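You operate a simulated robot arm through the tools that you are given. There is no shell and no other tool.

Carry out the task below with a simulated robot arm. There is one attempt and no reset: what you move stays moved.

Task
Swap the cabinet machine's dirty filter for the clean one.
Fine: cabinet switch off before the filter drawer opens; dirty filter on the cabinet tray; drawer shut, then switch on again; leave the fan knob. Where these are worked on the way, their far stop is far enough and under half their travel is too little: cabinet switch, filter drawer.
Where things are to end (x, y in the base frame): dirty filter within 0.03 m of [1.16, 0.16].

It is judged by the outcome, as a careful person would: the job done as asked, and still so three seconds after it is handed in. It fails if anything else is knocked over, pushed out of place, dropped, spilled or broken.

Robot
A 7-joint arm with a two-finger parallel gripper, fixed in place. Base frame: the origin is at the foot of the arm, x ahead of it, y to its left, z up. Readings come in m, rad, newtons and seconds.
Its first joint turns from -2.897 to 2.897 rad. Payload 4.4 kg.
The TCP is the grasp point between the finger pads, 0.023 m short of the fingertips. In the tool frame z runs along the fingers and y along their closing line. Largest opening 0.094 m; finger width 0.038, thickness 0.01; the body of the gripper, 0.054 by 0.096 m, starts 0.039 m behind the TCP.
Orientation is that of the tool frame in the base frame, as [roll, pitch, yaw] about the fixed x, y, z axes, in that order (R = Rz(yaw) Ry(pitch) Rx(roll)). With the fingers straight down and closing along the base's y, the tool's x points along the base's -x, its y along +y and its z along -z.

Tools
- The arm moves only by the tool drive_tool. Its argument "motion" is a list of rows, each a list of 3 entries, a list of its own where there are three numbers: the shift along the base's x, y, z in units of 25 mm (1.0 is 25 mm), then the turn, a rotation vector about the base's x, y, z in units of 8 degrees (1.0 is 8 degrees), then the finger opening in m, from 0 to 0.094. In form: [[[x, y, z], [rx, ry, rz], grip], ...]. A call has 1 to 20 rows; each row shifts and turns the commanded pose from where the row before left it. A call with a number of a shift or a turn outside -1 to 1 is refused whole. Rows are played at 5 a second. More than 0.05 m and 0.15 rad between two rows, or a gripper value outside its range, and nothing of the call is played. Where a pose cannot be reached the arm comes as near as it can. A force on the tool above 90 N (or 10 N above the force at the start of the call, whichever is more), or a blocked arm, ends the call early, and 0.2 s more pass. Each finger travels about 0.072 m/s and halts on what it meets, pressing with about 20 N; the grip force reading is that of the motor and also rises with nothing between the fingers. The clock runs only during rows and for 0.2 s after the last one: add rows that do not move to give the fingers time. The reply holds the time, the measured pose of the TCP, the force on the tool along the base axes, the opening and the grip force, in the units named above and with some noise, with the torque about the TCP (base axes, N m) and any sound that the robot's microphone picked up.
- Cameras (640 x 400 px; columns grow to the right, rows downward): "scene" is fixed at [0.0511, 0.5014, 1.2903]; the picture's right is [0.06, -1.00, 0.00], its down [-0.38, -0.02, -0.92] and it looks along [0.92, 0.06, -0.38] (base axes); focal length 214 px, centre (320, 200). "wrist" rides on the gripper at [0.086, 0.016, -0.075] in the tool frame; the picture's right is [-0.18, 0.98, 0.00], its down [-0.58, -0.11, -0.81] and it looks along [-0.79, -0.15, 0.59] (tool axes); focal length 243 px, centre (320, 200). There is no depth. A picture from a camera that has moved, and an enlarged one, comes with that camera's place and axes in the base frame and with its lens.
- snapshot(camera): a new picture of that camera. The clock stands still meanwhile.
- enlarge(camera, box): a new picture of the part [left, top, right, bottom] of that camera's present view, enlarged. The clock stands still meanwhile.
- close_job(): hands the job in; it is judged then, once.

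Places have to be worked out from the pictures, the camera data and where the tool is seen. Open the gripper and draw the arm clear of the work before you hand the job in, unless the task says otherwise.

The tools are called after "Emit:" as a command line: name --argument value ..., lists and objects as JSON in quotes. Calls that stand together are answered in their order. drive_tool: Moves the arm, as the interface text tells. Its arguments: {"type":"object","properties":{"motion":{"type":"array","items":{"type":"array"}}},"required":["motion"]} The other tools are called the same way: snapshot (camera) takes a picture; enlarge (camera, box) takes an enlarged picture of a part of a camera's view; close_job () hands the job in.

At the start:

```text
time_s: 0.0
ee_pos: [0.608, -0.1344, 1.2701]
ee_rot: [-3.141, 0.002, 3.141]
wrist_force: [-0.4, 0.1, -0.7]
ft_torque: [0.03, -0.01, 0.01]
finger_gap: 0.0942
finger_force: 0.0
```

scene: 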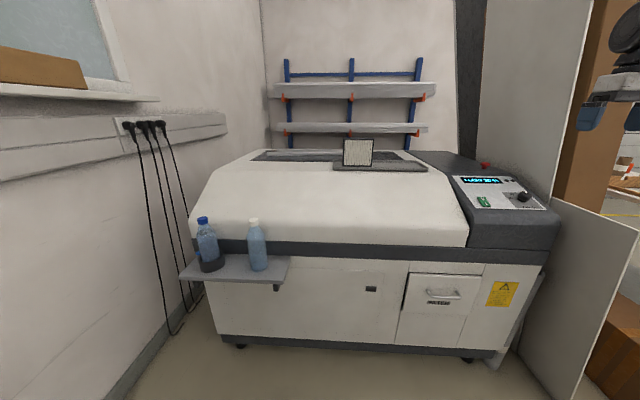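
wrist: 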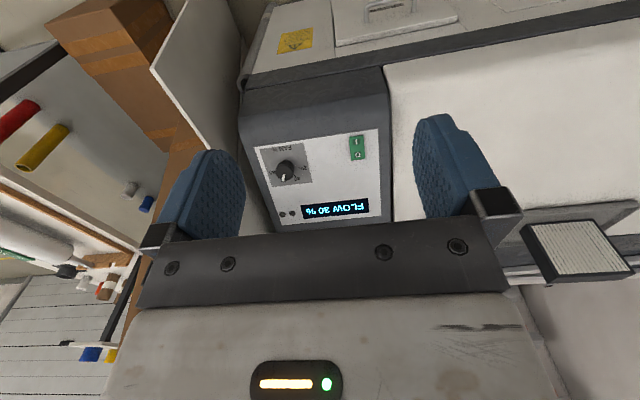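

I'll start by looking closely at the scene: the machine with the switch panel on the right, the drawer at the front lower right, and the filter on top.

Emit:
enlarge --camera "scene" --box '[380, 140, 580, 360]'

Emit:
enlarge --camera "scene" --box '[240, 120, 460, 260]'

Emit:
enlarge --camera "wrist" --box '[230, 60, 420, 250]'

```text
1.82 times, centred on (480, 250) of scene
camera zoom: at [0.0511, 0.5014, 1.2903], right [0.06, -1.0, 0.0], down [-0.38, -0.02, -0.92], along [0.92, 0.06, -0.38], focal length 390 px, centre (29, 109)
```

zoom: 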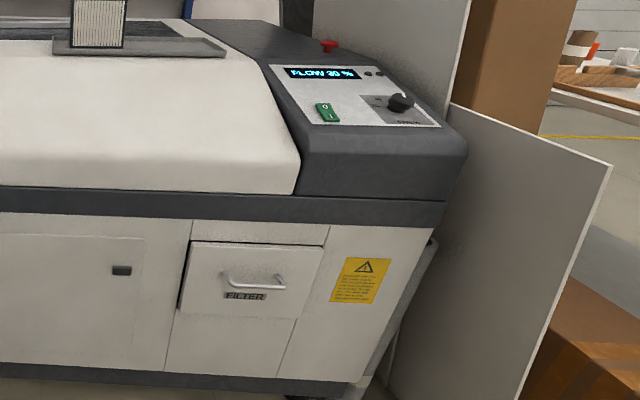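

```text
2.86 times, centred on (350, 190) of scene
camera zoom: at [0.0511, 0.5014, 1.2903], right [0.06, -1.0, 0.0], down [-0.38, -0.02, -0.92], along [0.92, 0.06, -0.38], focal length 613 px, centre (234, 229)
```

zoom: 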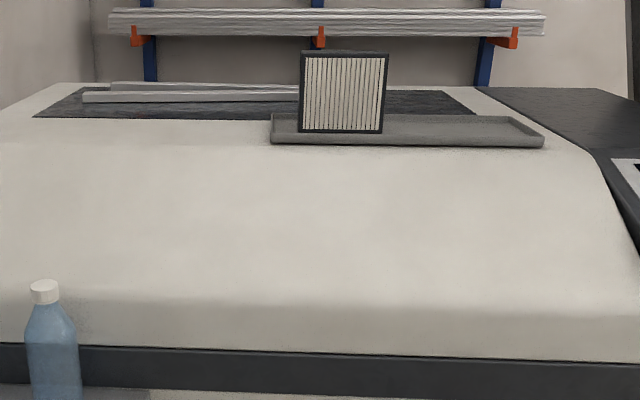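

```text
2.11 times, centred on (325, 155) of wrist
camera zoom: at [0.5211, -0.1174, 1.3449], right [0.18, 0.98, 0.0], down [0.58, -0.11, 0.81], along [0.79, -0.15, -0.59], focal length 511 px, centre (310, 295)
```

zoom: 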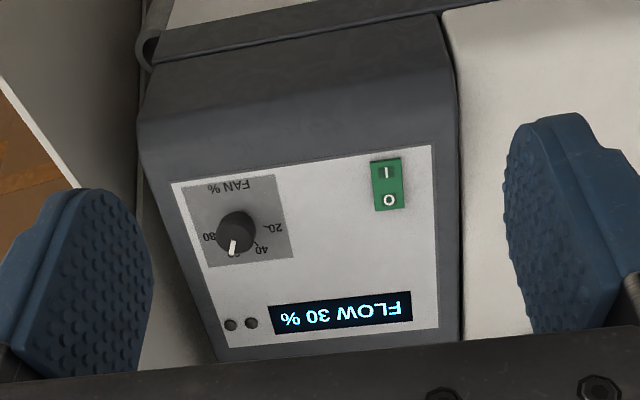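

The rocker switch is at roughly (0.88, -0.11, 0.95), with O at the far end and I near the front. The handle is near (0.76, 0.02, 0.58), and the clean filter stands on the tray at about (1.14, 0.38, 1.03). I'll move above the switch with the fingers closed and look more closely.

Emit:
drive_tool --motion '[[[0.5, 0.1, -0.5], [0, 0, 0], 0.0], [[1, 0.12, -0.6], [0, 0, 0], 0.0], [[1, 0.12, -0.6], [0, 0, 0], 0.0], [[1, 0.12, -0.6], [0, 0, 0], 0.0], [[1, 0.12, -0.6], [0, 0, 0], 0.0], [[1, 0.12, -0.6], [0, 0, 0], 0.0], [[1, 0.12, -0.6], [0, 0, 0], 0.0], [[0.5, 0.12, -0.6], [0, 0, 0], 0.0], [[0, 0, 0], [0, 0, 0], 0.0]]'

Emit:
snapshot --camera "wrist"

Emit:
snapshot --camera "scene"

```text
time_s: 2.0
ee_pos: [0.7838, -0.1109, 1.1524]
ee_rot: [3.14, -0.002, 3.141]
wrist_force: [-0.1, -0.7, 0.6]
ft_torque: [-0.02, -0.02, -0.03]
finger_gap: 0.0
finger_force: 19.8
```

```text
taken
camera wrist: at [0.6964, -0.0941, 1.2271], right [0.18, 0.98, 0.0], down [0.58, -0.11, 0.81], along [0.79, -0.15, -0.59], focal length 243 px, centre (320, 200)
```

wrist: 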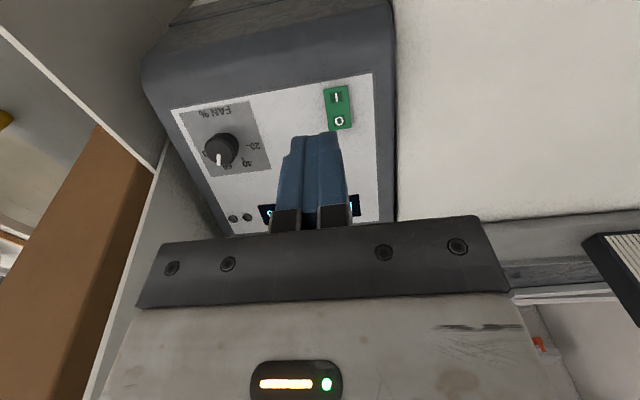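

```text
taken
```

scene: 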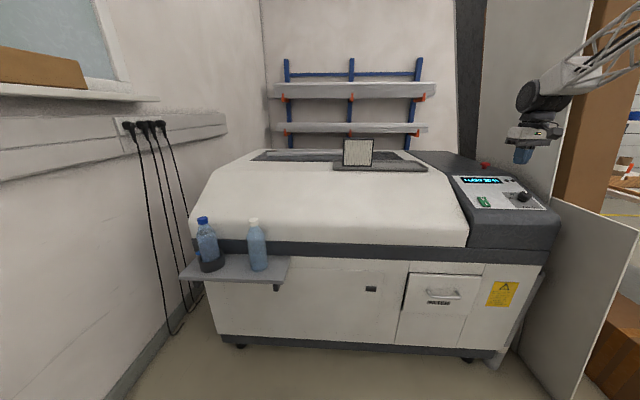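

The arm tracks well, so I'll take a close look at the switch to refine its position and see which end is pressed.

Emit:
enlarge --camera "wrist" --box '[290, 60, 390, 160]'

Emit:
enlarge --camera "scene" --box '[450, 170, 550, 220]'

Emit:
enlarge --camera "scene" --box '[390, 250, 490, 350]'

```text
4.00 times, centred on (340, 110) of wrist
camera zoom: at [0.6964, -0.0941, 1.2271], right [0.18, 0.98, 0.0], down [0.58, -0.11, 0.81], along [0.79, -0.15, -0.59], focal length 970 px, centre (240, 560)
```

zoom: 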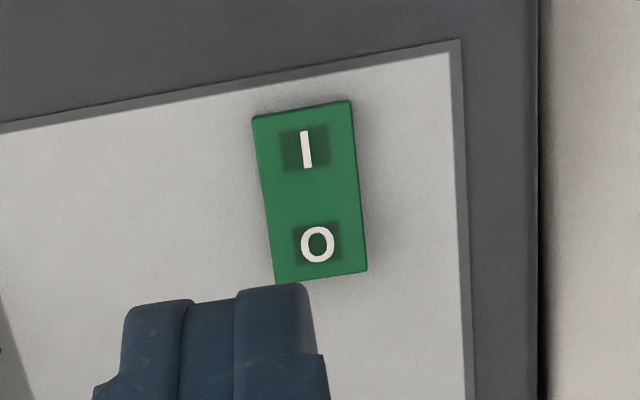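

```text
6.40 times, centred on (500, 195) of scene
camera zoom: at [0.0511, 0.5014, 1.2903], right [0.06, -1.0, 0.0], down [-0.38, -0.02, -0.92], along [0.92, 0.06, -0.38], focal length 1373 px, centre (-832, 232)
```

zoom: 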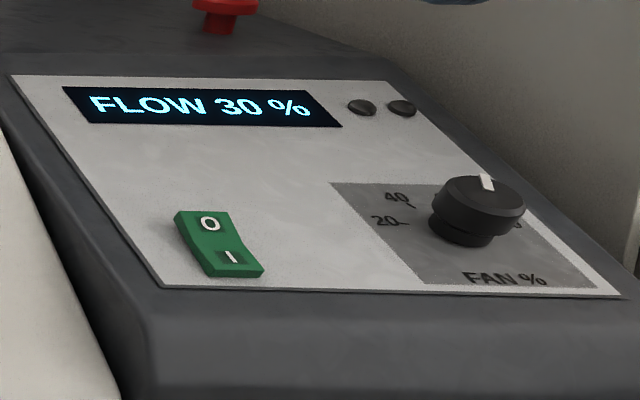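

```text
4.00 times, centred on (440, 300) of scene
camera zoom: at [0.0511, 0.5014, 1.2903], right [0.06, -1.0, 0.0], down [-0.38, -0.02, -0.92], along [0.92, 0.06, -0.38], focal length 858 px, centre (-160, -200)
```

zoom: 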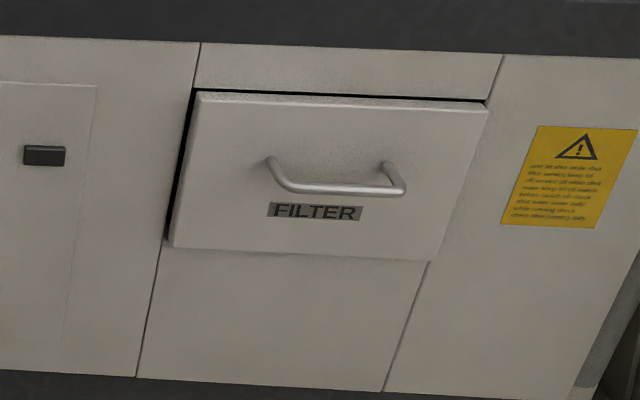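

O is at about (0.891, -0.105, 0.961) and the rocker's far end is near x = 0.900. The panel slopes about 20° and lies roughly 12 mm below it. I'll come down over the O half with the tool straight down and stop just short of contact.

Emit:
drive_tool --motion '[[[0.7, 0.04, -0.9], [0, 0, 0], 0.0], [[0.7, 0.04, -0.9], [0, 0, 0], 0.0], [[0.7, 0.04, -0.9], [0, 0, 0], 0.0], [[0.7, 0.04, -0.9], [0, 0, 0], 0.0], [[0.7, 0.04, -0.9], [0, 0, 0], 0.0], [[0.74, 0.04, -0.9], [0, 0, 0], 0.0], [[0, 0, 0], [0, 0, 0], 0.0]]'

Emit:
enlarge --camera "wrist" --box '[230, 60, 430, 260]'

Emit:
enlarge --camera "scene" --box '[440, 140, 560, 220]'

```text
time_s: 3.6
ee_pos: [0.8891, -0.1048, 1.0167]
ee_rot: [-3.141, 0.0, 3.141]
wrist_force: [-0.3, 0.0, 1.0]
ft_torque: [0.02, -0.03, 0.01]
finger_gap: 0.0
finger_force: 19.8
```

```text
2.00 times, centred on (330, 160) of wrist
camera zoom: at [0.8028, -0.0879, 1.0917], right [0.18, 0.98, 0.0], down [0.58, -0.11, 0.81], along [0.79, -0.15, -0.59], focal length 485 px, centre (300, 280)
```

zoom: 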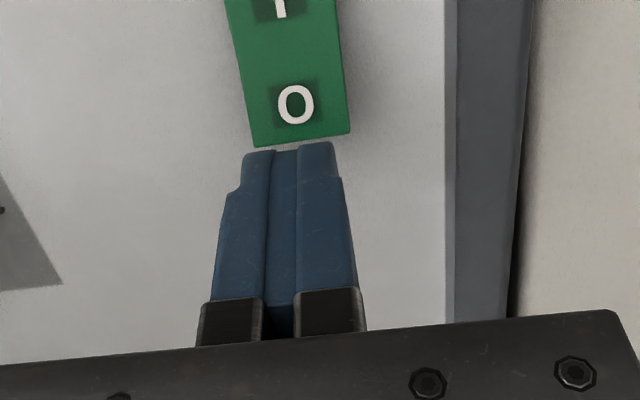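

```text
5.00 times, centred on (500, 180) of scene
camera zoom: at [0.0511, 0.5014, 1.2903], right [0.06, -1.0, 0.0], down [-0.38, -0.02, -0.92], along [0.92, 0.06, -0.38], focal length 1072 px, centre (-580, 300)
```

zoom: 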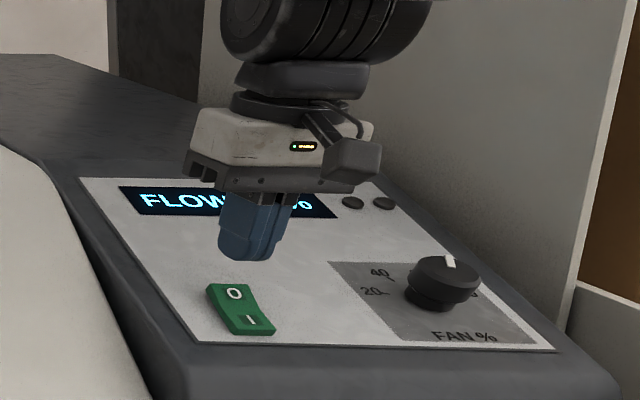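

The O end sits directly beneath the fingertips, which are at about z = 0.994. I'll lower gently in small steps to press it.

Emit:
drive_tool --motion '[[[0, 0, -0.4], [0, 0, 0], 0.0], [[0, 0, -0.4], [0, 0, 0], 0.0], [[0, 0, -0.2], [0, 0, 0], 0.0], [[0, 0, -0.1], [0, 0, 0], 0.0], [[0, 0, -0.1], [0, 0, 0], 0.0], [[0, 0, -0.1], [0, 0, 0], 0.0], [[0, 0, 0], [0, 0, 0], 0.0]]'

Emit:
enlarge --camera "scene" --box '[440, 140, 560, 220]'

```text
time_s: 5.2
ee_pos: [0.8892, -0.1043, 0.9872]
ee_rot: [-3.141, 0.002, 3.14]
wrist_force: [-18.4, -2.4, 43.1]
ft_torque: [0.02, 0.05, 0.05]
finger_gap: 0.0002
finger_force: 20.1
```

```text
5.00 times, centred on (500, 180) of scene
camera zoom: at [0.0511, 0.5014, 1.2903], right [0.06, -1.0, 0.0], down [-0.38, -0.02, -0.92], along [0.92, 0.06, -0.38], focal length 1072 px, centre (-580, 300)
```

zoom: 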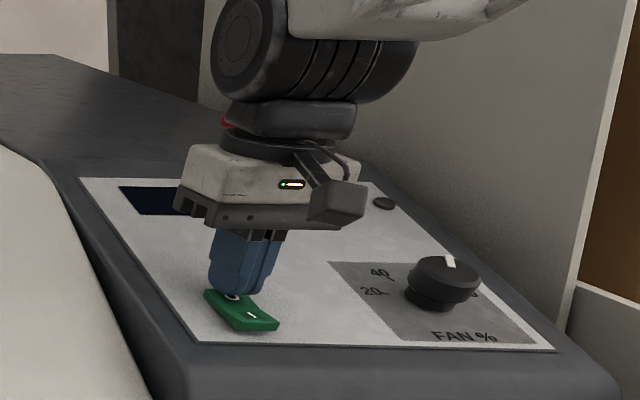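

The display went dark and 43 N says the rocker is at its stop. I'll back off and check that it stays off.

Emit:
drive_tool --motion '[[[0, 0, 0.5], [0, 0, 0], 0.0], [[0, 0, 1], [0, 0, 0], 0.0], [[0, 0, 1], [0, 0, 0], 0.0], [[0, 0, 1], [0, 0, 0], 0.0], [[-0.5, 0, 1], [0, 0, 0], 0.0], [[-1, 0, 1], [0, 0, 0], 0.0], [[-1, 0, 0.5], [0, 0, 0], 0.0]]'

Emit:
enlarge --camera "scene" --box '[440, 140, 560, 220]'

Emit:
snapshot --camera "wrist"

```text
time_s: 6.8
ee_pos: [0.8265, -0.1054, 1.1357]
ee_rot: [3.141, 0.0, 3.141]
wrist_force: [0.4, 0.1, -0.6]
ft_torque: [0.01, 0.01, 0.03]
finger_gap: 0.0003
finger_force: 20.0
```

```text
5.00 times, centred on (500, 180) of scene
camera zoom: at [0.0511, 0.5014, 1.2903], right [0.06, -1.0, 0.0], down [-0.38, -0.02, -0.92], along [0.92, 0.06, -0.38], focal length 1072 px, centre (-580, 300)
```

zoom: 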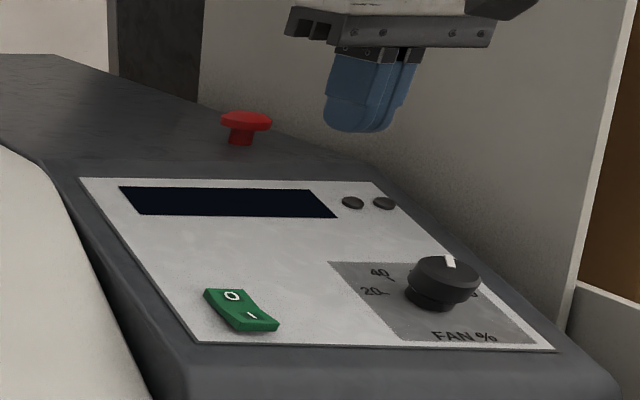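

```text
taken
camera wrist: at [0.7385, -0.0891, 1.2101], right [0.18, 0.98, 0.0], down [0.58, -0.11, 0.81], along [0.79, -0.15, -0.59], focal length 243 px, centre (320, 200)
```

wrist: 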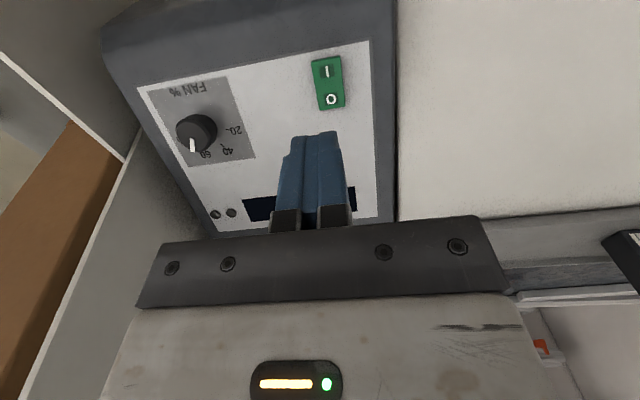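

The switch is off, and the knob still points where it did. Next I'll pull back and down to view the drawer and its handle with the wrist camera.

Emit:
drive_tool --motion '[[[-1, 0.3, 0], [0, 0, 0], 0.0], [[-1, 0.3, 0], [0, 0, 0], 0.0], [[-1, 0.3, 0], [0, 0, 0], 0.0], [[-1, 0.3, 0], [0, 0, 0], 0.0], [[-1, 0.4, -0.5], [0, 0, 0], 0.04], [[-1, 0.4, -1], [0, 0, 0], 0.08], [[-1, 0.4, -1], [0, 0, 0], 0.09], [[-1, 0.4, -1], [0, 0, 0], 0.09], [[-1, 0.4, -1], [0, 0, 0], 0.09], [[-1, 0.4, -1], [0, 0, 0], 0.09], [[-1, 0.4, -1], [0, 0, 0], 0.09], [[-1, 0.4, -1], [0, 0, 0], 0.09], [[-1, 0.4, -1], [0, 0, 0], 0.09], [[-1, 0.4, -1], [0, 0, 0], 0.09], [[-1, 0.4, -1], [0, 0, 0], 0.09]]'

Emit:
snapshot --camera "wrist"

Emit:
snapshot --camera "scene"

```text
time_s: 10.0
ee_pos: [0.4504, 0.035, 0.8725]
ee_rot: [3.14, 0.001, 3.141]
wrist_force: [1.3, 0.2, -0.2]
ft_torque: [0.02, 0.0, -0.02]
finger_gap: 0.0899
finger_force: 0.1
```

```text
taken
camera wrist: at [0.3636, 0.0515, 0.9474], right [0.18, 0.98, 0.0], down [0.58, -0.11, 0.81], along [0.79, -0.15, -0.59], focal length 243 px, centre (320, 200)
```

wrist: 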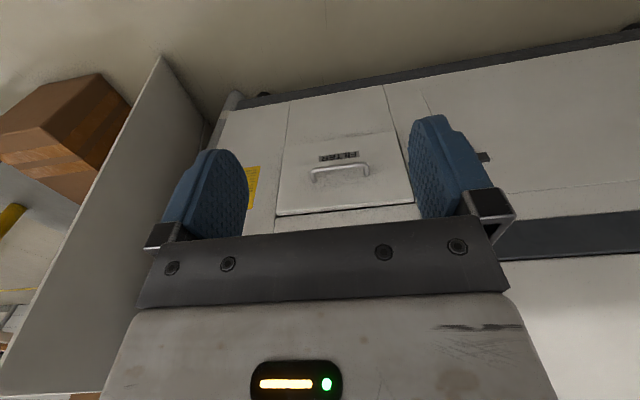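

```text
taken
```

scene: 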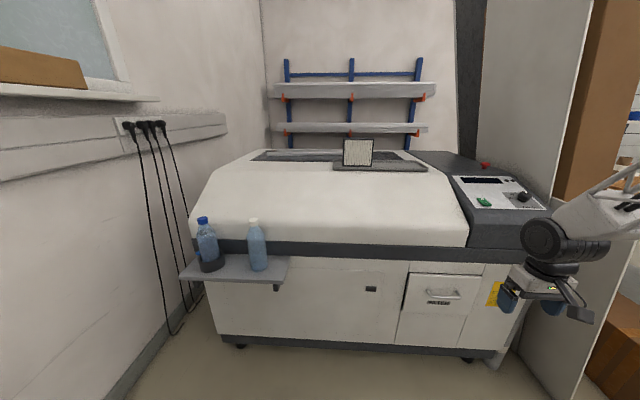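

Emit:
enlarge --camera "wrist" --box '[265, 110, 425, 220]'

Emit:
enlarge --camera "scene" --box '[400, 255, 500, 317]'

```text
3.64 times, centred on (345, 165) of wrist
camera zoom: at [0.3636, 0.0515, 0.9474], right [0.18, 0.98, 0.0], down [0.58, -0.11, 0.81], along [0.79, -0.15, -0.59], focal length 882 px, centre (229, 327)
```

zoom: 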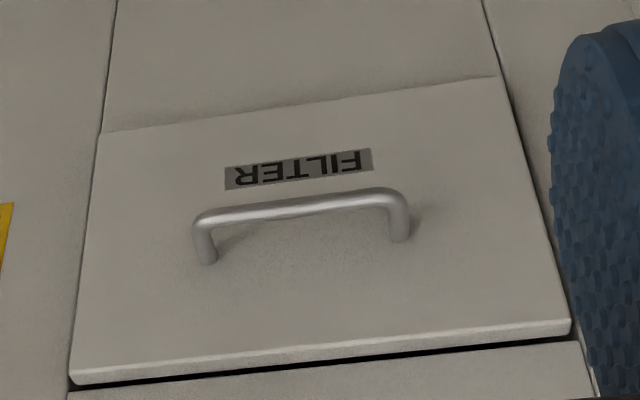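

```text
6.40 times, centred on (450, 286) of scene
camera zoom: at [0.0511, 0.5014, 1.2903], right [0.06, -1.0, 0.0], down [-0.38, -0.02, -0.92], along [0.92, 0.06, -0.38], focal length 1373 px, centre (-512, -350)
```

zoom: 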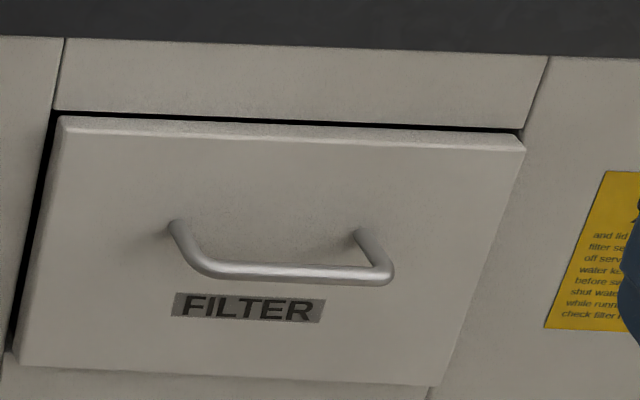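

Handle bar: centre (0.749, 0.022, 0.578), running along y for about 0.115 m and standing about 0.04 m off the drawer face at x ≈ 0.79. I'll pitch the tool to point along +x while coming down in front of it.

Emit:
drive_tool --motion '[[[0.4, 0, -0.9], [0, -0.9375, 0], 0.06], [[0.4, 0, -0.9], [0, -0.9375, 0], 0.06], [[0.4, 0, -0.9], [0, -0.9375, 0], 0.06], [[0.4, 0, -0.9], [0, -0.9375, 0], 0.06], [[0.4, 0, -0.9], [0, -0.9375, 0], 0.06], [[0.4, 0, -0.9], [0, -0.9375, 0], 0.06], [[0.4, 0, -0.9], [0, -0.9375, 0], 0.06], [[0.4, 0, -0.9], [0, -0.9375, 0], 0.06], [[0.4, 0, -0.9], [0, -0.9375, 0], 0.06], [[0.4, 0, -0.9], [0, -0.9375, 0], 0.06], [[0, 0, -0.9], [0, -0.9375, 0], 0.06], [[0, 0, -0.9], [0, -0.9375, 0], 0.06], [[0, 0, 0], [0, 0, 0], 0.06]]'

Emit:
snapshot --camera "scene"

```text
time_s: 12.8
ee_pos: [0.5266, 0.0285, 0.658]
ee_rot: [-2.961, 1.222, -3.064]
wrist_force: [0.2, 0.0, -0.8]
ft_torque: [0.0, -0.02, 0.0]
finger_gap: 0.0601
finger_force: 0.0
out of reach, approached as far as the arm can: row 6, 7, 8, 12
```

```text
taken
```

scene: 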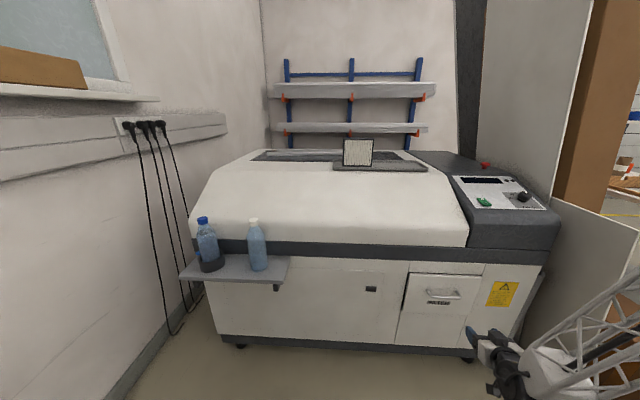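

The wrist limit stops the tool about 20° below horizontal this close in. I'll use a grip tilted about 45° instead, pitching the tool back down and backing off a little, then check what pose results.

Emit:
drive_tool --motion '[[[0, 0, 0.9], [0, 0.9375, 0], 0.06], [[0, 0, 0.9], [0, 0.9375, 0], 0.06], [[0, 0, 0.9], [0, 0.9375, 0], 0.06], [[0, 0, 0.9], [0, 0.9375, 0], 0.06], [[0, 0, 0.9], [0, 0.9375, 0], 0.06], [[0, 0, 0], [0, 0.9375, 0], 0.06], [[0, 0, 0], [0, 0, 0], 0.06]]'

```text
time_s: 14.4
ee_pos: [0.5275, 0.029, 0.7699]
ee_rot: [-3.047, 0.44, -3.139]
wrist_force: [0.7, 0.0, -0.6]
ft_torque: [0.01, 0.0, -0.01]
finger_gap: 0.0599
finger_force: 0.1
```

The commanded pose restarts from the measured one, so I can plan from readings. I'll correct the small roll error, tilt to 45° down, then turn 90° about the tool axis so the fingers close across the horizontal bar.

Emit:
drive_tool --motion '[[[0.5, 0, -0.3], [0.613, 0, 0.289], 0.05], [[0.5, 0, -0.3], [0, -0.83, 0], 0.05], [[0.5, 0, -0.3], [0, -0.82, 0], 0.05], [[0.5, 0, -0.3], [0, -0.82, 0], 0.05], [[0, 0, 0], [-0.707, 0, 0.707], 0.05], [[0, 0, 0], [-0.707, 0, 0.707], 0.05], [[0, 0, 0], [-0.707, 0, 0.707], 0.05], [[0, 0, 0], [-0.707, 0, 0.707], 0.05], [[0, 0, 0], [-0.707, 0, 0.707], 0.05], [[0, 0, 0], [-0.707, 0, 0.707], 0.05], [[0, 0, 0], [-0.707, 0, 0.707], 0.05], [[0, 0, 0], [-0.707, 0, 0.707], 0.05], [[0, 0, 0], [-0.707, 0, 0.707], 0.05], [[0, 0, 0], [-0.707, 0, 0.707], 0.05], [[0, 0, 0], [-0.707, 0, 0.707], 0.05], [[0, 0, 0], [-0.177, 0, 0.177], 0.05], [[0, 0, 0], [0, 0, 0], 0.05]]'

Emit:
snapshot --camera "wrist"

Emit:
snapshot --camera "scene"

```text
time_s: 18.0
ee_pos: [0.566, 0.0227, 0.7455]
ee_rot: [-2.331, -0.075, -1.639]
wrist_force: [-0.5, 0.5, 0.0]
ft_torque: [0.02, 0.02, -0.01]
finger_gap: 0.05
finger_force: 0.0
out of reach, approached as far as the arm can: row 4
```

```text
taken
camera wrist: at [0.4944, -0.0557, 0.791], right [-0.67, 0.18, -0.72], down [-0.47, 0.66, 0.59], along [0.58, 0.73, -0.36], focal length 243 px, centre (320, 200)
```

wrist: 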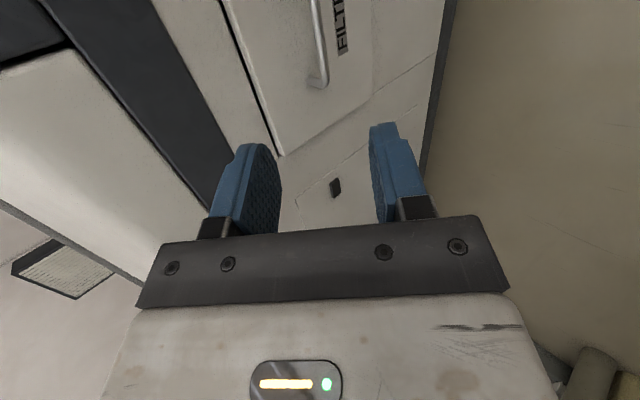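

```text
taken
```

scene: 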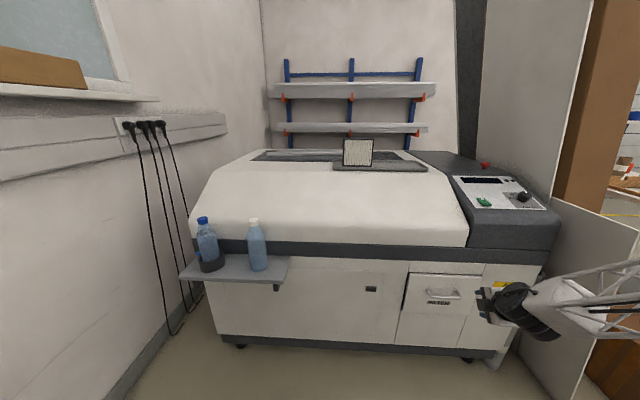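

The pose is close to 45° down, with about 6° of residual error. I'll move to a pre-grasp point about 8 cm short of the bar while fixing that, and narrow the opening to 0.04.

Emit:
drive_tool --motion '[[[0.976, 0, -0.852], [0, 0, 0], 0.04], [[0.976, 0, -0.852], [0.13, 0.045, 0.12], 0.04], [[0.976, 0, -0.852], [0.13, 0.045, 0.12], 0.04], [[0.976, 0, -0.852], [0.13, 0.045, 0.12], 0.04], [[0.976, 0, -0.852], [0.147, 0.045, 0.12], 0.04], [[0, 0, 0], [0, 0, 0], 0.04]]'

Emit:
snapshot --camera "wrist"

Emit:
enlarge --camera "scene" --box '[390, 240, 550, 340]'

```text
time_s: 19.4
ee_pos: [0.6901, 0.0381, 0.6419]
ee_rot: [-2.364, -0.014, -1.586]
wrist_force: [0.2, 0.3, 0.4]
ft_torque: [0.0, 0.03, -0.02]
finger_gap: 0.0397
finger_force: 0.0
out of reach, approached as far as the arm can: row 5
```

```text
taken
camera wrist: at [0.6247, -0.0468, 0.685], right [-0.7, 0.18, -0.69], down [-0.48, 0.6, 0.64], along [0.53, 0.78, -0.33], focal length 243 px, centre (320, 200)
```

wrist: 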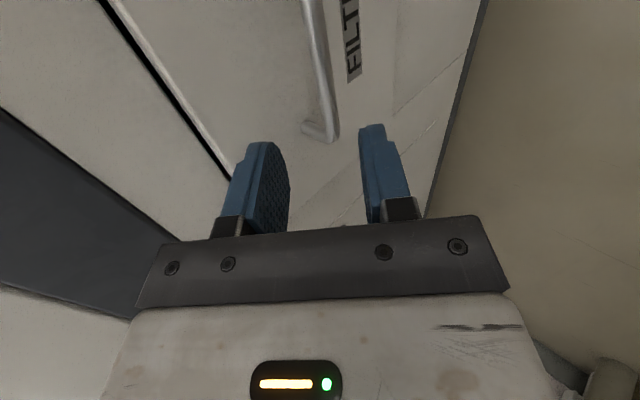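

```text
4.00 times, centred on (470, 290) of scene
camera zoom: at [0.0511, 0.5014, 1.2903], right [0.06, -1.0, 0.0], down [-0.38, -0.02, -0.92], along [0.92, 0.06, -0.38], focal length 858 px, centre (-280, -160)
```

zoom: 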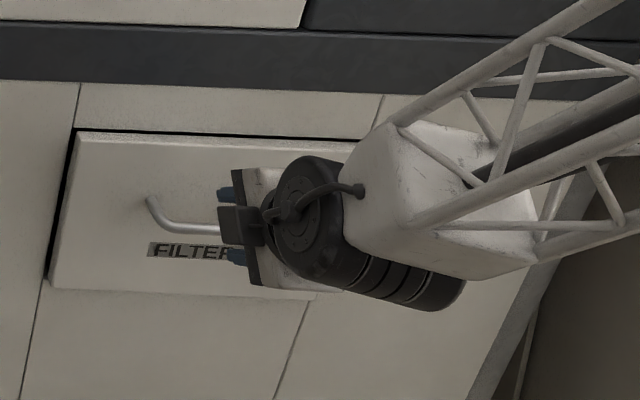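

The "out of reach" flags look like a wrist singularity, with the tool nearly in line with the forearm. A steeper tilt should help, so I'll rotate to about 60° below horizontal while backing off slightly.

Emit:
drive_tool --motion '[[[-0.3, -0.3, 0.4], [0, 0.63, 0], 0.04], [[-0.3, -0.3, 0.4], [0, 0.63, 0], 0.04], [[0, 0, 0.2], [0, 0.63, 0], 0.04], [[0, 0, 0], [0, 0, 0], 0.04]]'

```text
time_s: 20.4
ee_pos: [0.6756, 0.0209, 0.6682]
ee_rot: [-2.625, 0.001, -1.572]
wrist_force: [-0.3, -0.4, 0.2]
ft_torque: [-0.01, -0.02, 0.02]
finger_gap: 0.0397
finger_force: 0.1
```

No flags now: the tool is 60° below horizontal and cleanly aligned. I'll line up with the bar axis and approach to about 5 cm, then check alignment.

Emit:
drive_tool --motion '[[[0.67, 0.04, 0.38], [0, 0, 0], 0.034], [[0.4, 0, -0.7], [0, 0, 0], 0.034], [[0.4, 0, -0.7], [0, 0, 0], 0.034], [[0.4, 0, -0.7], [0, 0, 0], 0.034], [[0, 0, 0], [0, 0, 0], 0.034]]'

Emit:
snapshot --camera "wrist"

Emit:
enlarge --camera "scene" --box '[390, 240, 550, 340]'

```text
time_s: 21.6
ee_pos: [0.721, 0.0236, 0.6247]
ee_rot: [-2.623, 0.001, -1.571]
wrist_force: [-0.5, -0.6, 0.1]
ft_torque: [0.01, 0.05, -0.01]
finger_gap: 0.0341
finger_force: 0.0
```

```text
taken
camera wrist: at [0.6695, -0.0623, 0.6819], right [-0.85, 0.18, -0.49], down [-0.3, 0.58, 0.75], along [0.42, 0.79, -0.44], focal length 243 px, centre (320, 200)
```

wrist: 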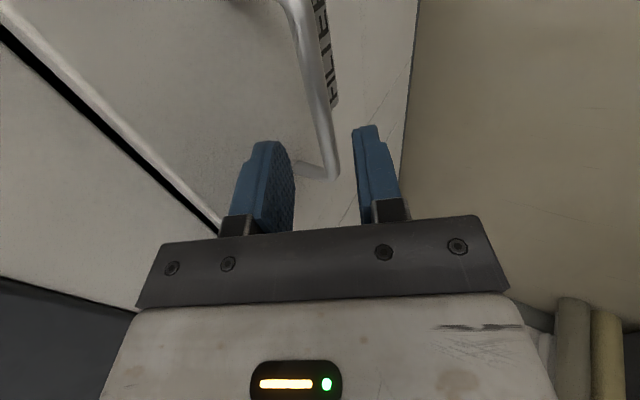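

```text
4.00 times, centred on (470, 290) of scene
camera zoom: at [0.0511, 0.5014, 1.2903], right [0.06, -1.0, 0.0], down [-0.38, -0.02, -0.92], along [0.92, 0.06, -0.38], focal length 858 px, centre (-280, -160)
```

zoom: 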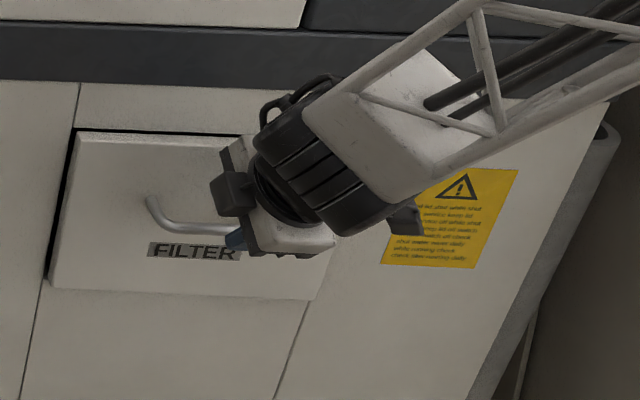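

The bar projects where predicted, within about 2 mm, and sits between the fingers. I'll go in the last 5 cm and close on it.

Emit:
drive_tool --motion '[[[0.24, 0, -0.425], [0, 0, 0], 0.034], [[0.24, 0, -0.425], [0, 0, 0], 0.034], [[0.24, 0, -0.425], [0, 0, 0], 0.034], [[0.24, 0, -0.425], [0, 0, 0], 0.034], [[0, 0, 0], [0, 0, 0], 0.034], [[0, 0, 0], [0, 0, 0], 0.0], [[0, 0, 0], [0, 0, 0], 0.0], [[0, 0, 0], [0, 0, 0], 0.0]]'

Emit:
snapshot --camera "wrist"

```text
time_s: 23.4
ee_pos: [0.7442, 0.024, 0.5822]
ee_rot: [-2.625, 0.0, -1.572]
wrist_force: [1.8, -2.8, 0.2]
ft_torque: [-0.88, -0.02, 1.51]
finger_gap: 0.012
finger_force: 45.0
```

```text
taken
camera wrist: at [0.6929, -0.0629, 0.6394], right [-0.85, 0.18, -0.49], down [-0.3, 0.58, 0.75], along [0.42, 0.79, -0.44], focal length 243 px, centre (320, 200)
```

wrist: 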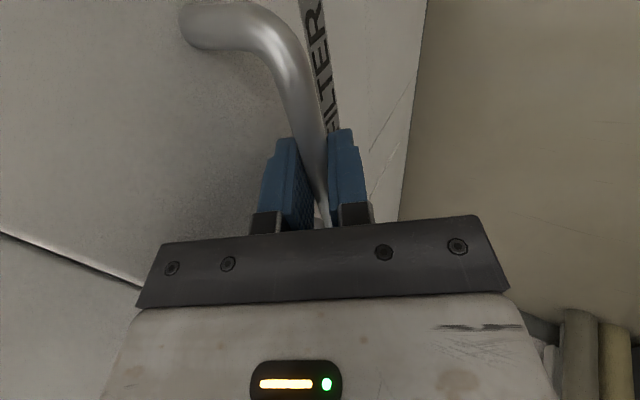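

Gripped: the fingers stopped at 12 mm on the bar. I'll start pulling the drawer straight out along -x, gently at first.

Emit:
drive_tool --motion '[[[-0.3, 0, 0], [0, 0, 0], 0.0], [[-0.5, 0, 0], [0, 0, 0], 0.0], [[-0.5, 0, 0], [0, 0, 0], 0.0], [[-0.5, 0, 0], [0, 0, 0], 0.0]]'

Emit:
snapshot --camera "scene"

```text
time_s: 24.4
ee_pos: [0.6983, 0.0231, 0.5824]
ee_rot: [-2.626, 0.0, -1.573]
wrist_force: [0.1, -0.8, -11.9]
ft_torque: [-0.96, -0.02, 1.16]
finger_gap: 0.0122
finger_force: 45.1
```

```text
taken
```

scene: 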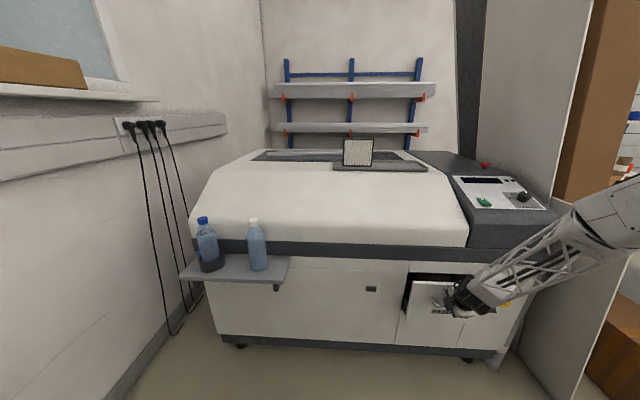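

The drawer is opening with little resistance. I'll continue pulling in stages while watching the force and the reach flags.

Emit:
drive_tool --motion '[[[-0.6, 0, 0], [0, 0, 0], 0.0], [[-0.6, 0, 0], [0, 0, 0], 0.0], [[-0.6, 0, 0], [0, 0, 0], 0.0], [[-0.6, 0, 0], [0, 0, 0], 0.0], [[0, 0, 0], [0, 0, 0], 0.0]]'

Emit:
enlarge --camera "scene" --box '[380, 240, 560, 360]'

```text
time_s: 25.6
ee_pos: [0.6381, 0.0232, 0.5819]
ee_rot: [-2.625, -0.001, -1.571]
wrist_force: [-0.4, 19.2, -36.6]
ft_torque: [-0.81, 0.02, 1.54]
finger_gap: 0.0117
finger_force: 45.0
```

```text
3.33 times, centred on (470, 300) of scene
camera zoom: at [0.0511, 0.5014, 1.2903], right [0.06, -1.0, 0.0], down [-0.38, -0.02, -0.92], along [0.92, 0.06, -0.38], focal length 715 px, centre (-180, -133)
```

zoom: 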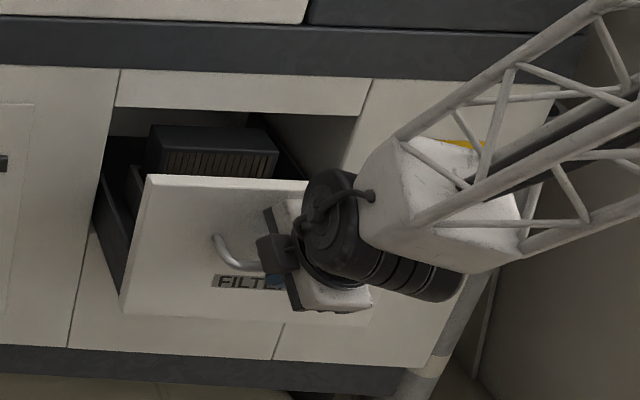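

The drawer is about 0.106 m open and a dark filter is visible inside. Side forces are building from slight misalignment, so I'll relieve those while continuing to pull.

Emit:
drive_tool --motion '[[[-0.2, 0.05, -0.1], [0, 0, 0], 0.0], [[-0.5, 0, 0], [0, 0, 0], 0.0], [[-0.5, 0, 0], [0, 0, 0], 0.0], [[-0.5, 0, 0], [0, 0, 0], 0.0], [[0, 0, 0], [0, 0, 0], 0.0]]'

```text
time_s: 26.8
ee_pos: [0.5979, 0.024, 0.5819]
ee_rot: [-2.623, -0.005, -1.574]
wrist_force: [1.7, -39.4, 22.1]
ft_torque: [-1.01, -0.09, 1.37]
finger_gap: 0.0118
finger_force: 45.2
```

Pull resistance stays low. I'll trim y and z back a touch and keep pulling.

Emit:
drive_tool --motion '[[[-0.2, -0.03, 0.04], [0, 0, 0], 0.0], [[-0.5, 0, 0], [0, 0, 0], 0.0], [[-0.5, 0, 0], [0, 0, 0], 0.0], [[-0.5, 0, 0], [0, 0, 0], 0.0], [[0, 0, 0], [0, 0, 0], 0.0]]'

Emit:
enlarge --camera "scene" --box '[380, 240, 560, 360]'

```text
time_s: 28.0
ee_pos: [0.5539, 0.0281, 0.5815]
ee_rot: [-2.628, -0.008, -1.577]
wrist_force: [-1.1, -43.6, -5.6]
ft_torque: [-0.98, -0.02, 1.41]
finger_gap: 0.0121
finger_force: 45.2
out of reach, approached as far as the arm can: row 4
```

```text
3.33 times, centred on (470, 300) of scene
camera zoom: at [0.0511, 0.5014, 1.2903], right [0.06, -1.0, 0.0], down [-0.38, -0.02, -0.92], along [0.92, 0.06, -0.38], focal length 715 px, centre (-180, -133)
```

zoom: 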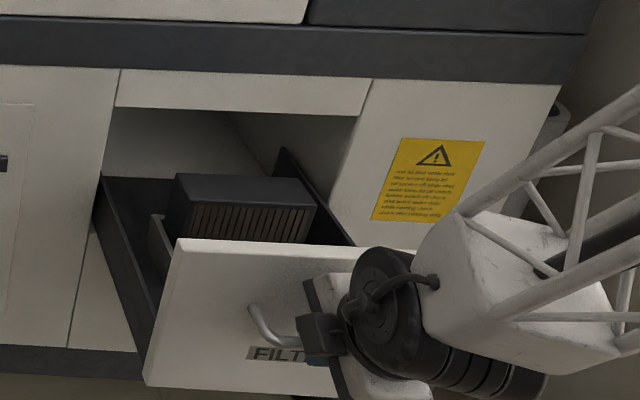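

The drawer is about 0.19 m open and the dirty filter stands inside; the wrist is near its singular pose again. I'll release the handle, retract along the tool axis and look from above.

Emit:
drive_tool --motion '[[[0, -0.1, 0], [0, 0, 0], 0.034], [[0, 0, 0], [0, 0, 0], 0.034], [[-0.2, 0, 0.35], [0, 0, 0], 0.034], [[-0.3, 0, 0.53], [0, 0.2, 0], 0.034], [[-0.3, 0, 0.53], [0, 0.4, 0], 0.034], [[-0.3, 0, 0.6], [0, 0.5, 0], 0.034], [[-0.2, 0, 0.8], [0, 0.5, 0], 0.034], [[-0.2, 0, 1], [0, 0.5, 0], 0.034], [[0, 0, 1], [0, 0.5, 0], 0.034]]'

Emit:
snapshot --camera "scene"

Emit:
snapshot --camera "wrist"

```text
time_s: 30.2
ee_pos: [0.5433, 0.0287, 0.7798]
ee_rot: [-2.836, 0.008, -1.573]
wrist_force: [0.2, 0.4, 0.3]
ft_torque: [0.0, -0.03, 0.02]
finger_gap: 0.034
finger_force: 0.2
stopped in row 9: the arm was blocked; the commanded pose is now the measured one
```

```text
taken
```

scene: 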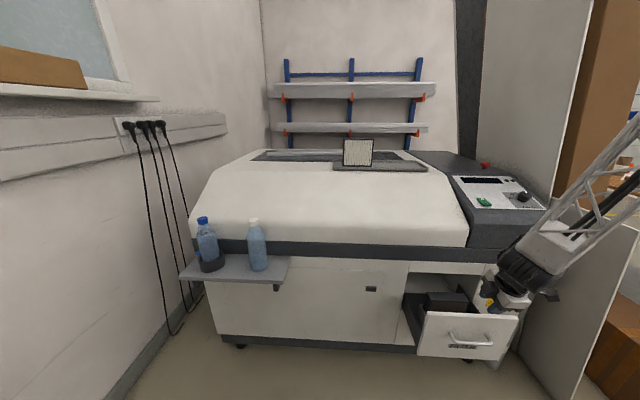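

```text
taken
camera wrist: at [0.5058, -0.0584, 0.8454], right [-0.94, 0.19, -0.29], down [-0.14, 0.57, 0.81], along [0.32, 0.8, -0.51], focal length 243 px, centre (320, 200)
```

wrist: 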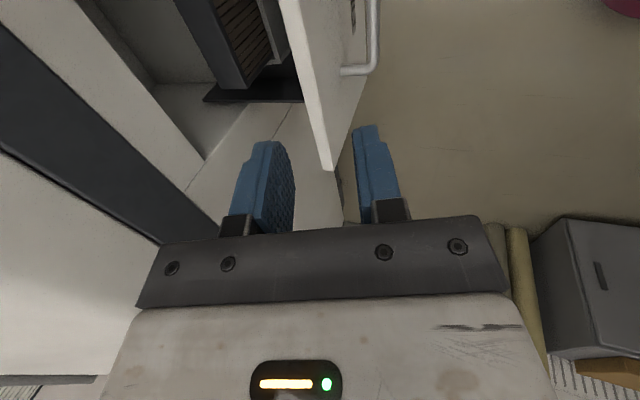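

The last rows drifted and the arm reported being blocked, though forces are near zero. I'll check the drawer area before moving on.

Emit:
enlarge --camera "scene" --box '[380, 230, 560, 370]'

Emit:
enlarge --camera "wrist" --box '[140, 0, 400, 180]'

```text
2.86 times, centred on (470, 300) of scene
camera zoom: at [0.0511, 0.5014, 1.2903], right [0.06, -1.0, 0.0], down [-0.38, -0.02, -0.92], along [0.92, 0.06, -0.38], focal length 613 px, centre (-109, -86)
```

zoom: 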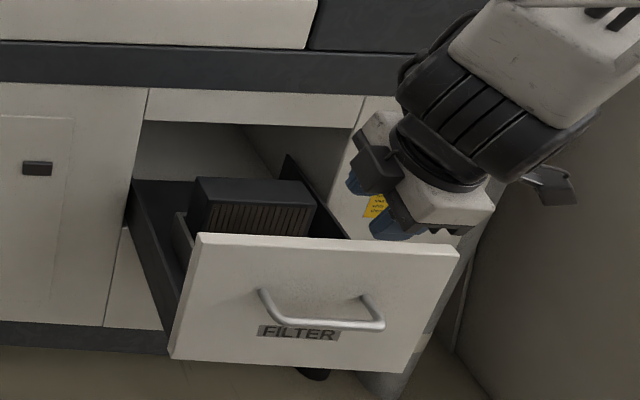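

```text
2.22 times, centred on (270, 90) of wrist
camera zoom: at [0.5058, -0.0584, 0.8454], right [-0.94, 0.19, -0.29], down [-0.14, 0.57, 0.81], along [0.32, 0.8, -0.51], focal length 539 px, centre (431, 444)
```

zoom: 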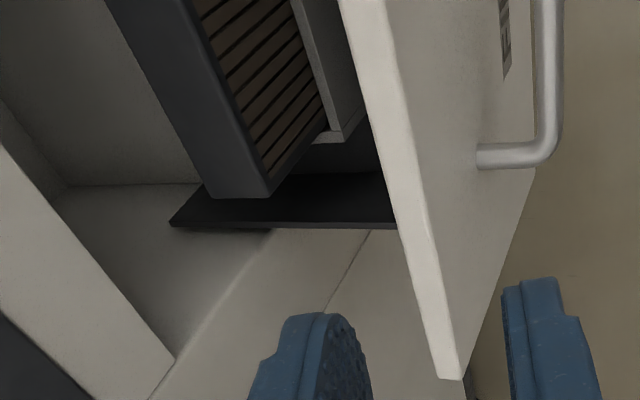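

Everything is intact: the drawer is open and the dirty filter stands upright in it. I'll rise, straighten the tool to vertical with the fingers closing along x, and step to the right to view the filter from above.

Emit:
drive_tool --motion '[[[0, -0.2, 0.6], [0, 0.73, 0], 0.06], [[0, -0.4, 0.8], [0, 0.73, 0], 0.08], [[0, -0.6, 0.8], [0, 0.73, 0], 0.08], [[0.3, -0.8, 0.8], [0, 0, 0], 0.08], [[0.3, -0.8, 0.6], [0, 0, 0], 0.08], [[0.3, -0.8, 0], [0, 0, 0], 0.08], [[0, 0, 0], [0, 0, 0], 0.08]]'

Emit:
snapshot --camera "wrist"

Emit:
snapshot --camera "scene"

```text
time_s: 31.8
ee_pos: [0.5688, -0.0576, 0.8502]
ee_rot: [-3.039, -0.042, -1.591]
wrist_force: [-0.5, 0.3, -0.4]
ft_torque: [-0.01, 0.0, 0.02]
finger_gap: 0.0799
finger_force: 0.0
out of reach, approached as far as the arm can: row 1, 2, 3, 4, 5
```

```text
taken
camera wrist: at [0.5426, -0.1401, 0.927], right [-0.97, 0.2, -0.11], down [0.04, 0.61, 0.79], along [0.22, 0.76, -0.61], focal length 243 px, centre (320, 200)
```

wrist: 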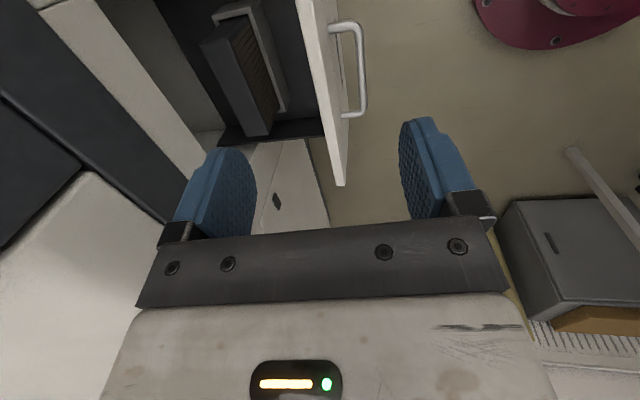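

```text
taken
```

scene: 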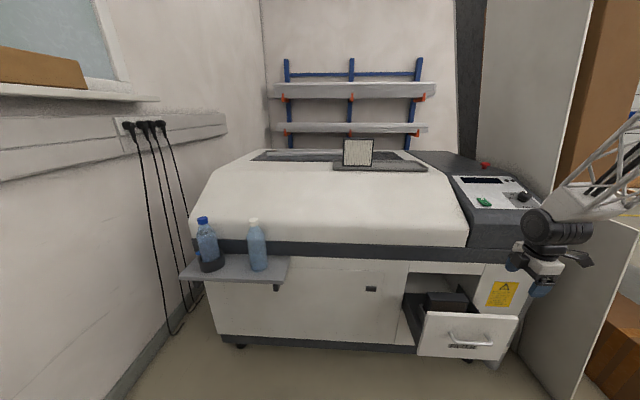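

I'll correct the remaining tilt in place, without translation, to see whether this pose can be reached cleanly.

Emit:
drive_tool --motion '[[[0, 0, 0], [0.15, 0.37, 0.07], 0.08], [[0, 0, 0], [0.15, 0.37, 0.07], 0.08], [[0, 0, 0], [0, 0, 0], 0.08]]'

Emit:
enlarge --camera "scene" --box '[480, 120, 640, 320]'

Emit:
enlarge --camera "wrist" --box '[170, 0, 370, 200]'

```text
time_s: 32.6
ee_pos: [0.5667, -0.0569, 0.8507]
ee_rot: [3.14, -0.003, -1.567]
wrist_force: [0.4, 0.2, -0.4]
ft_torque: [0.0, -0.01, -0.01]
finger_gap: 0.0801
finger_force: 0.1
```

```text
2.00 times, centred on (560, 220) of scene
camera zoom: at [0.0511, 0.5014, 1.2903], right [0.06, -1.0, 0.0], down [-0.38, -0.02, -0.92], along [0.92, 0.06, -0.38], focal length 429 px, centre (-160, 160)
```

zoom: 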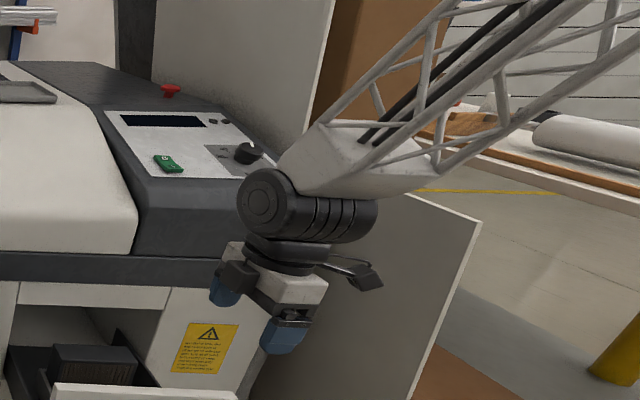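

```text
2.00 times, centred on (270, 100) of wrist
camera zoom: at [0.5511, -0.1434, 0.9258], right [-0.98, 0.18, 0.0], down [0.11, 0.58, 0.8], along [0.14, 0.79, -0.59], focal length 485 px, centre (420, 400)
```

zoom: 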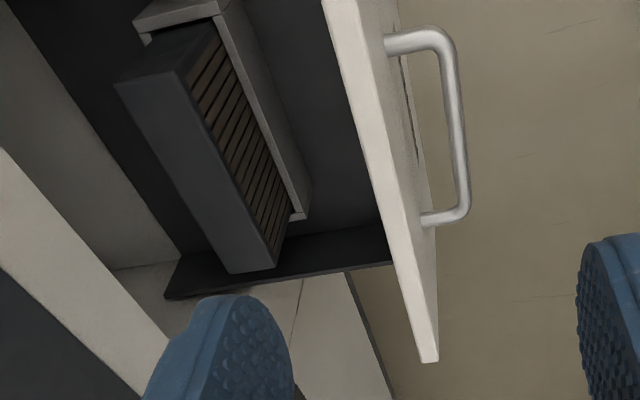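

Stereo puts the dirty filter's top at x 0.716–0.760, y -0.051 to 0.093 and z ≈ 0.588. I'll zoom in on the drawer from both cameras to understand the holder.

Emit:
enlarge --camera "scene" --box '[395, 265, 525, 345]'

Emit:
enlarge --camera "wrist" --box '[200, 0, 340, 90]'

```text
4.92 times, centred on (460, 305) of scene
camera zoom: at [0.0511, 0.5014, 1.2903], right [0.06, -1.0, 0.0], down [-0.38, -0.02, -0.92], along [0.92, 0.06, -0.38], focal length 1056 px, centre (-369, -317)
```

zoom: 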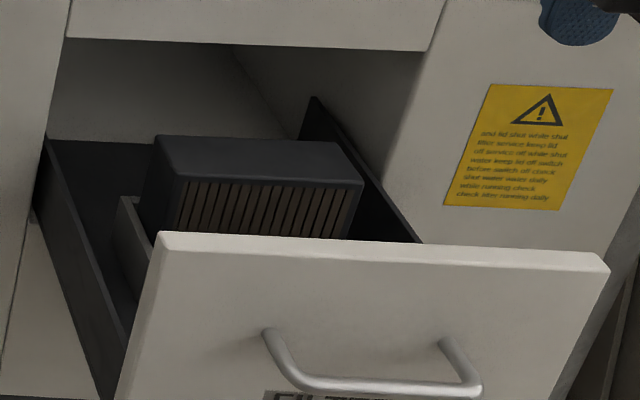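

```text
4.44 times, centred on (270, 45) of wrist
camera zoom: at [0.5511, -0.1434, 0.9258], right [-0.98, 0.18, 0.0], down [0.11, 0.58, 0.8], along [0.14, 0.79, -0.59], focal length 1078 px, centre (542, 889)
```

zoom: 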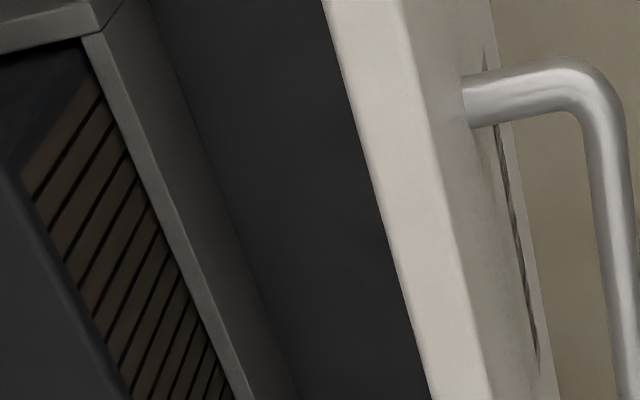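

The filter's back edge is at x ≈ 0.76 and the cabinet belt at about 0.78, so a vertical lift would be too tight. I'll hook closed fingertips behind the front panel's top edge (its inner face is at x ≈ 0.606) and draw the drawer further out.

Emit:
drive_tool --motion '[[[0.6, 0.7, 0], [0, 0, 0], 0.0], [[0.6, 0.8, 0], [0, 0, 0], 0.0], [[0.7, 0.8, 0], [0, 0, 0], 0.0], [[0.63, 0.78, -0.5], [0, 0, 0], 0.0], [[0, 0, -0.8], [0, 0, 0], 0.0], [[0, 0, -0.9], [0, 0, 0], 0.0], [[0, 0, -0.9], [0, 0, 0], 0.0], [[0, 0, -0.9], [0, 0, 0], 0.0], [[0, 0, -0.9], [0, 0, 0], 0.0], [[0, 0, 0], [0, 0, 0], 0.0]]'

Emit:
snapshot --camera "wrist"

Emit:
enlarge --camera "scene" --box '[395, 225, 555, 345]'

```text
time_s: 34.8
ee_pos: [0.6307, 0.0178, 0.7281]
ee_rot: [3.139, -0.001, -1.569]
wrist_force: [0.2, 0.0, -0.4]
ft_torque: [-0.01, -0.02, 0.01]
finger_gap: 0.0001
finger_force: 19.5
```

```text
taken
camera wrist: at [0.614, -0.0677, 0.8033], right [-0.98, 0.18, 0.0], down [0.11, 0.58, 0.8], along [0.15, 0.79, -0.59], focal length 243 px, centre (320, 200)
```

wrist: 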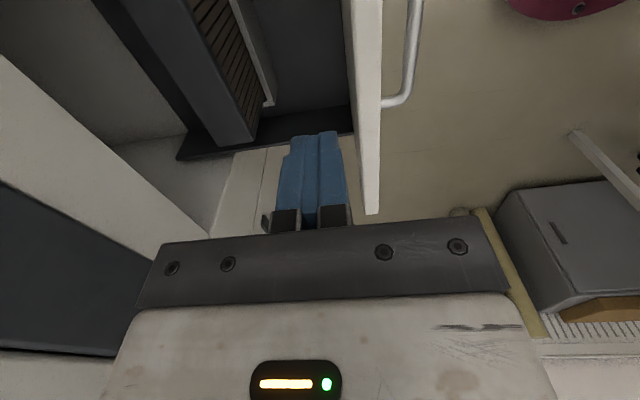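

```text
3.33 times, centred on (475, 285) of scene
camera zoom: at [0.0511, 0.5014, 1.2903], right [0.06, -1.0, 0.0], down [-0.38, -0.02, -0.92], along [0.92, 0.06, -0.38], focal length 715 px, centre (-197, -83)
```

zoom: 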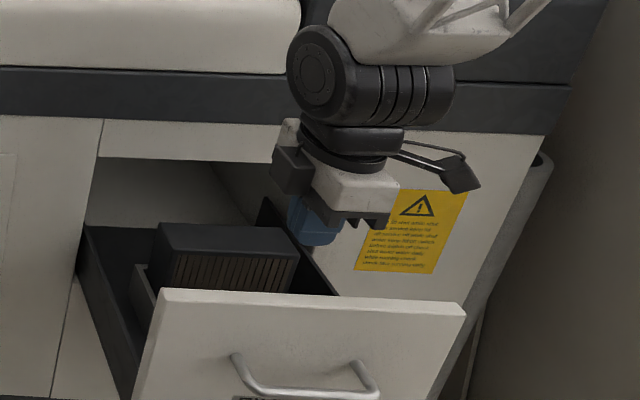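

The tips line up about 1 cm behind the panel. I'll lower them behind the panel edge and pull the drawer further out in small steps.

Emit:
drive_tool --motion '[[[0, 0, -0.9], [0, 0, 0], 0.0], [[0, 0, -0.9], [0, 0, 0], 0.0], [[0, 0, -0.9], [0, 0, 0], 0.0], [[0, 0, -0.6], [0, 0, 0], 0.0], [[-0.4, 0, 0], [0, 0, 0], 0.0], [[-0.4, 0, 0], [0, 0, 0], 0.0], [[-0.4, 0, 0], [0, 0, 0], 0.0], [[-0.4, 0, 0], [0, 0, 0], 0.0], [[0, 0, 0], [0, 0, 0], 0.0]]'

```text
time_s: 36.8
ee_pos: [0.5897, 0.0193, 0.6446]
ee_rot: [3.14, -0.002, -1.568]
wrist_force: [0.0, -0.8, -0.1]
ft_torque: [-0.02, 0.0, 0.01]
finger_gap: 0.0
finger_force: 19.9
```

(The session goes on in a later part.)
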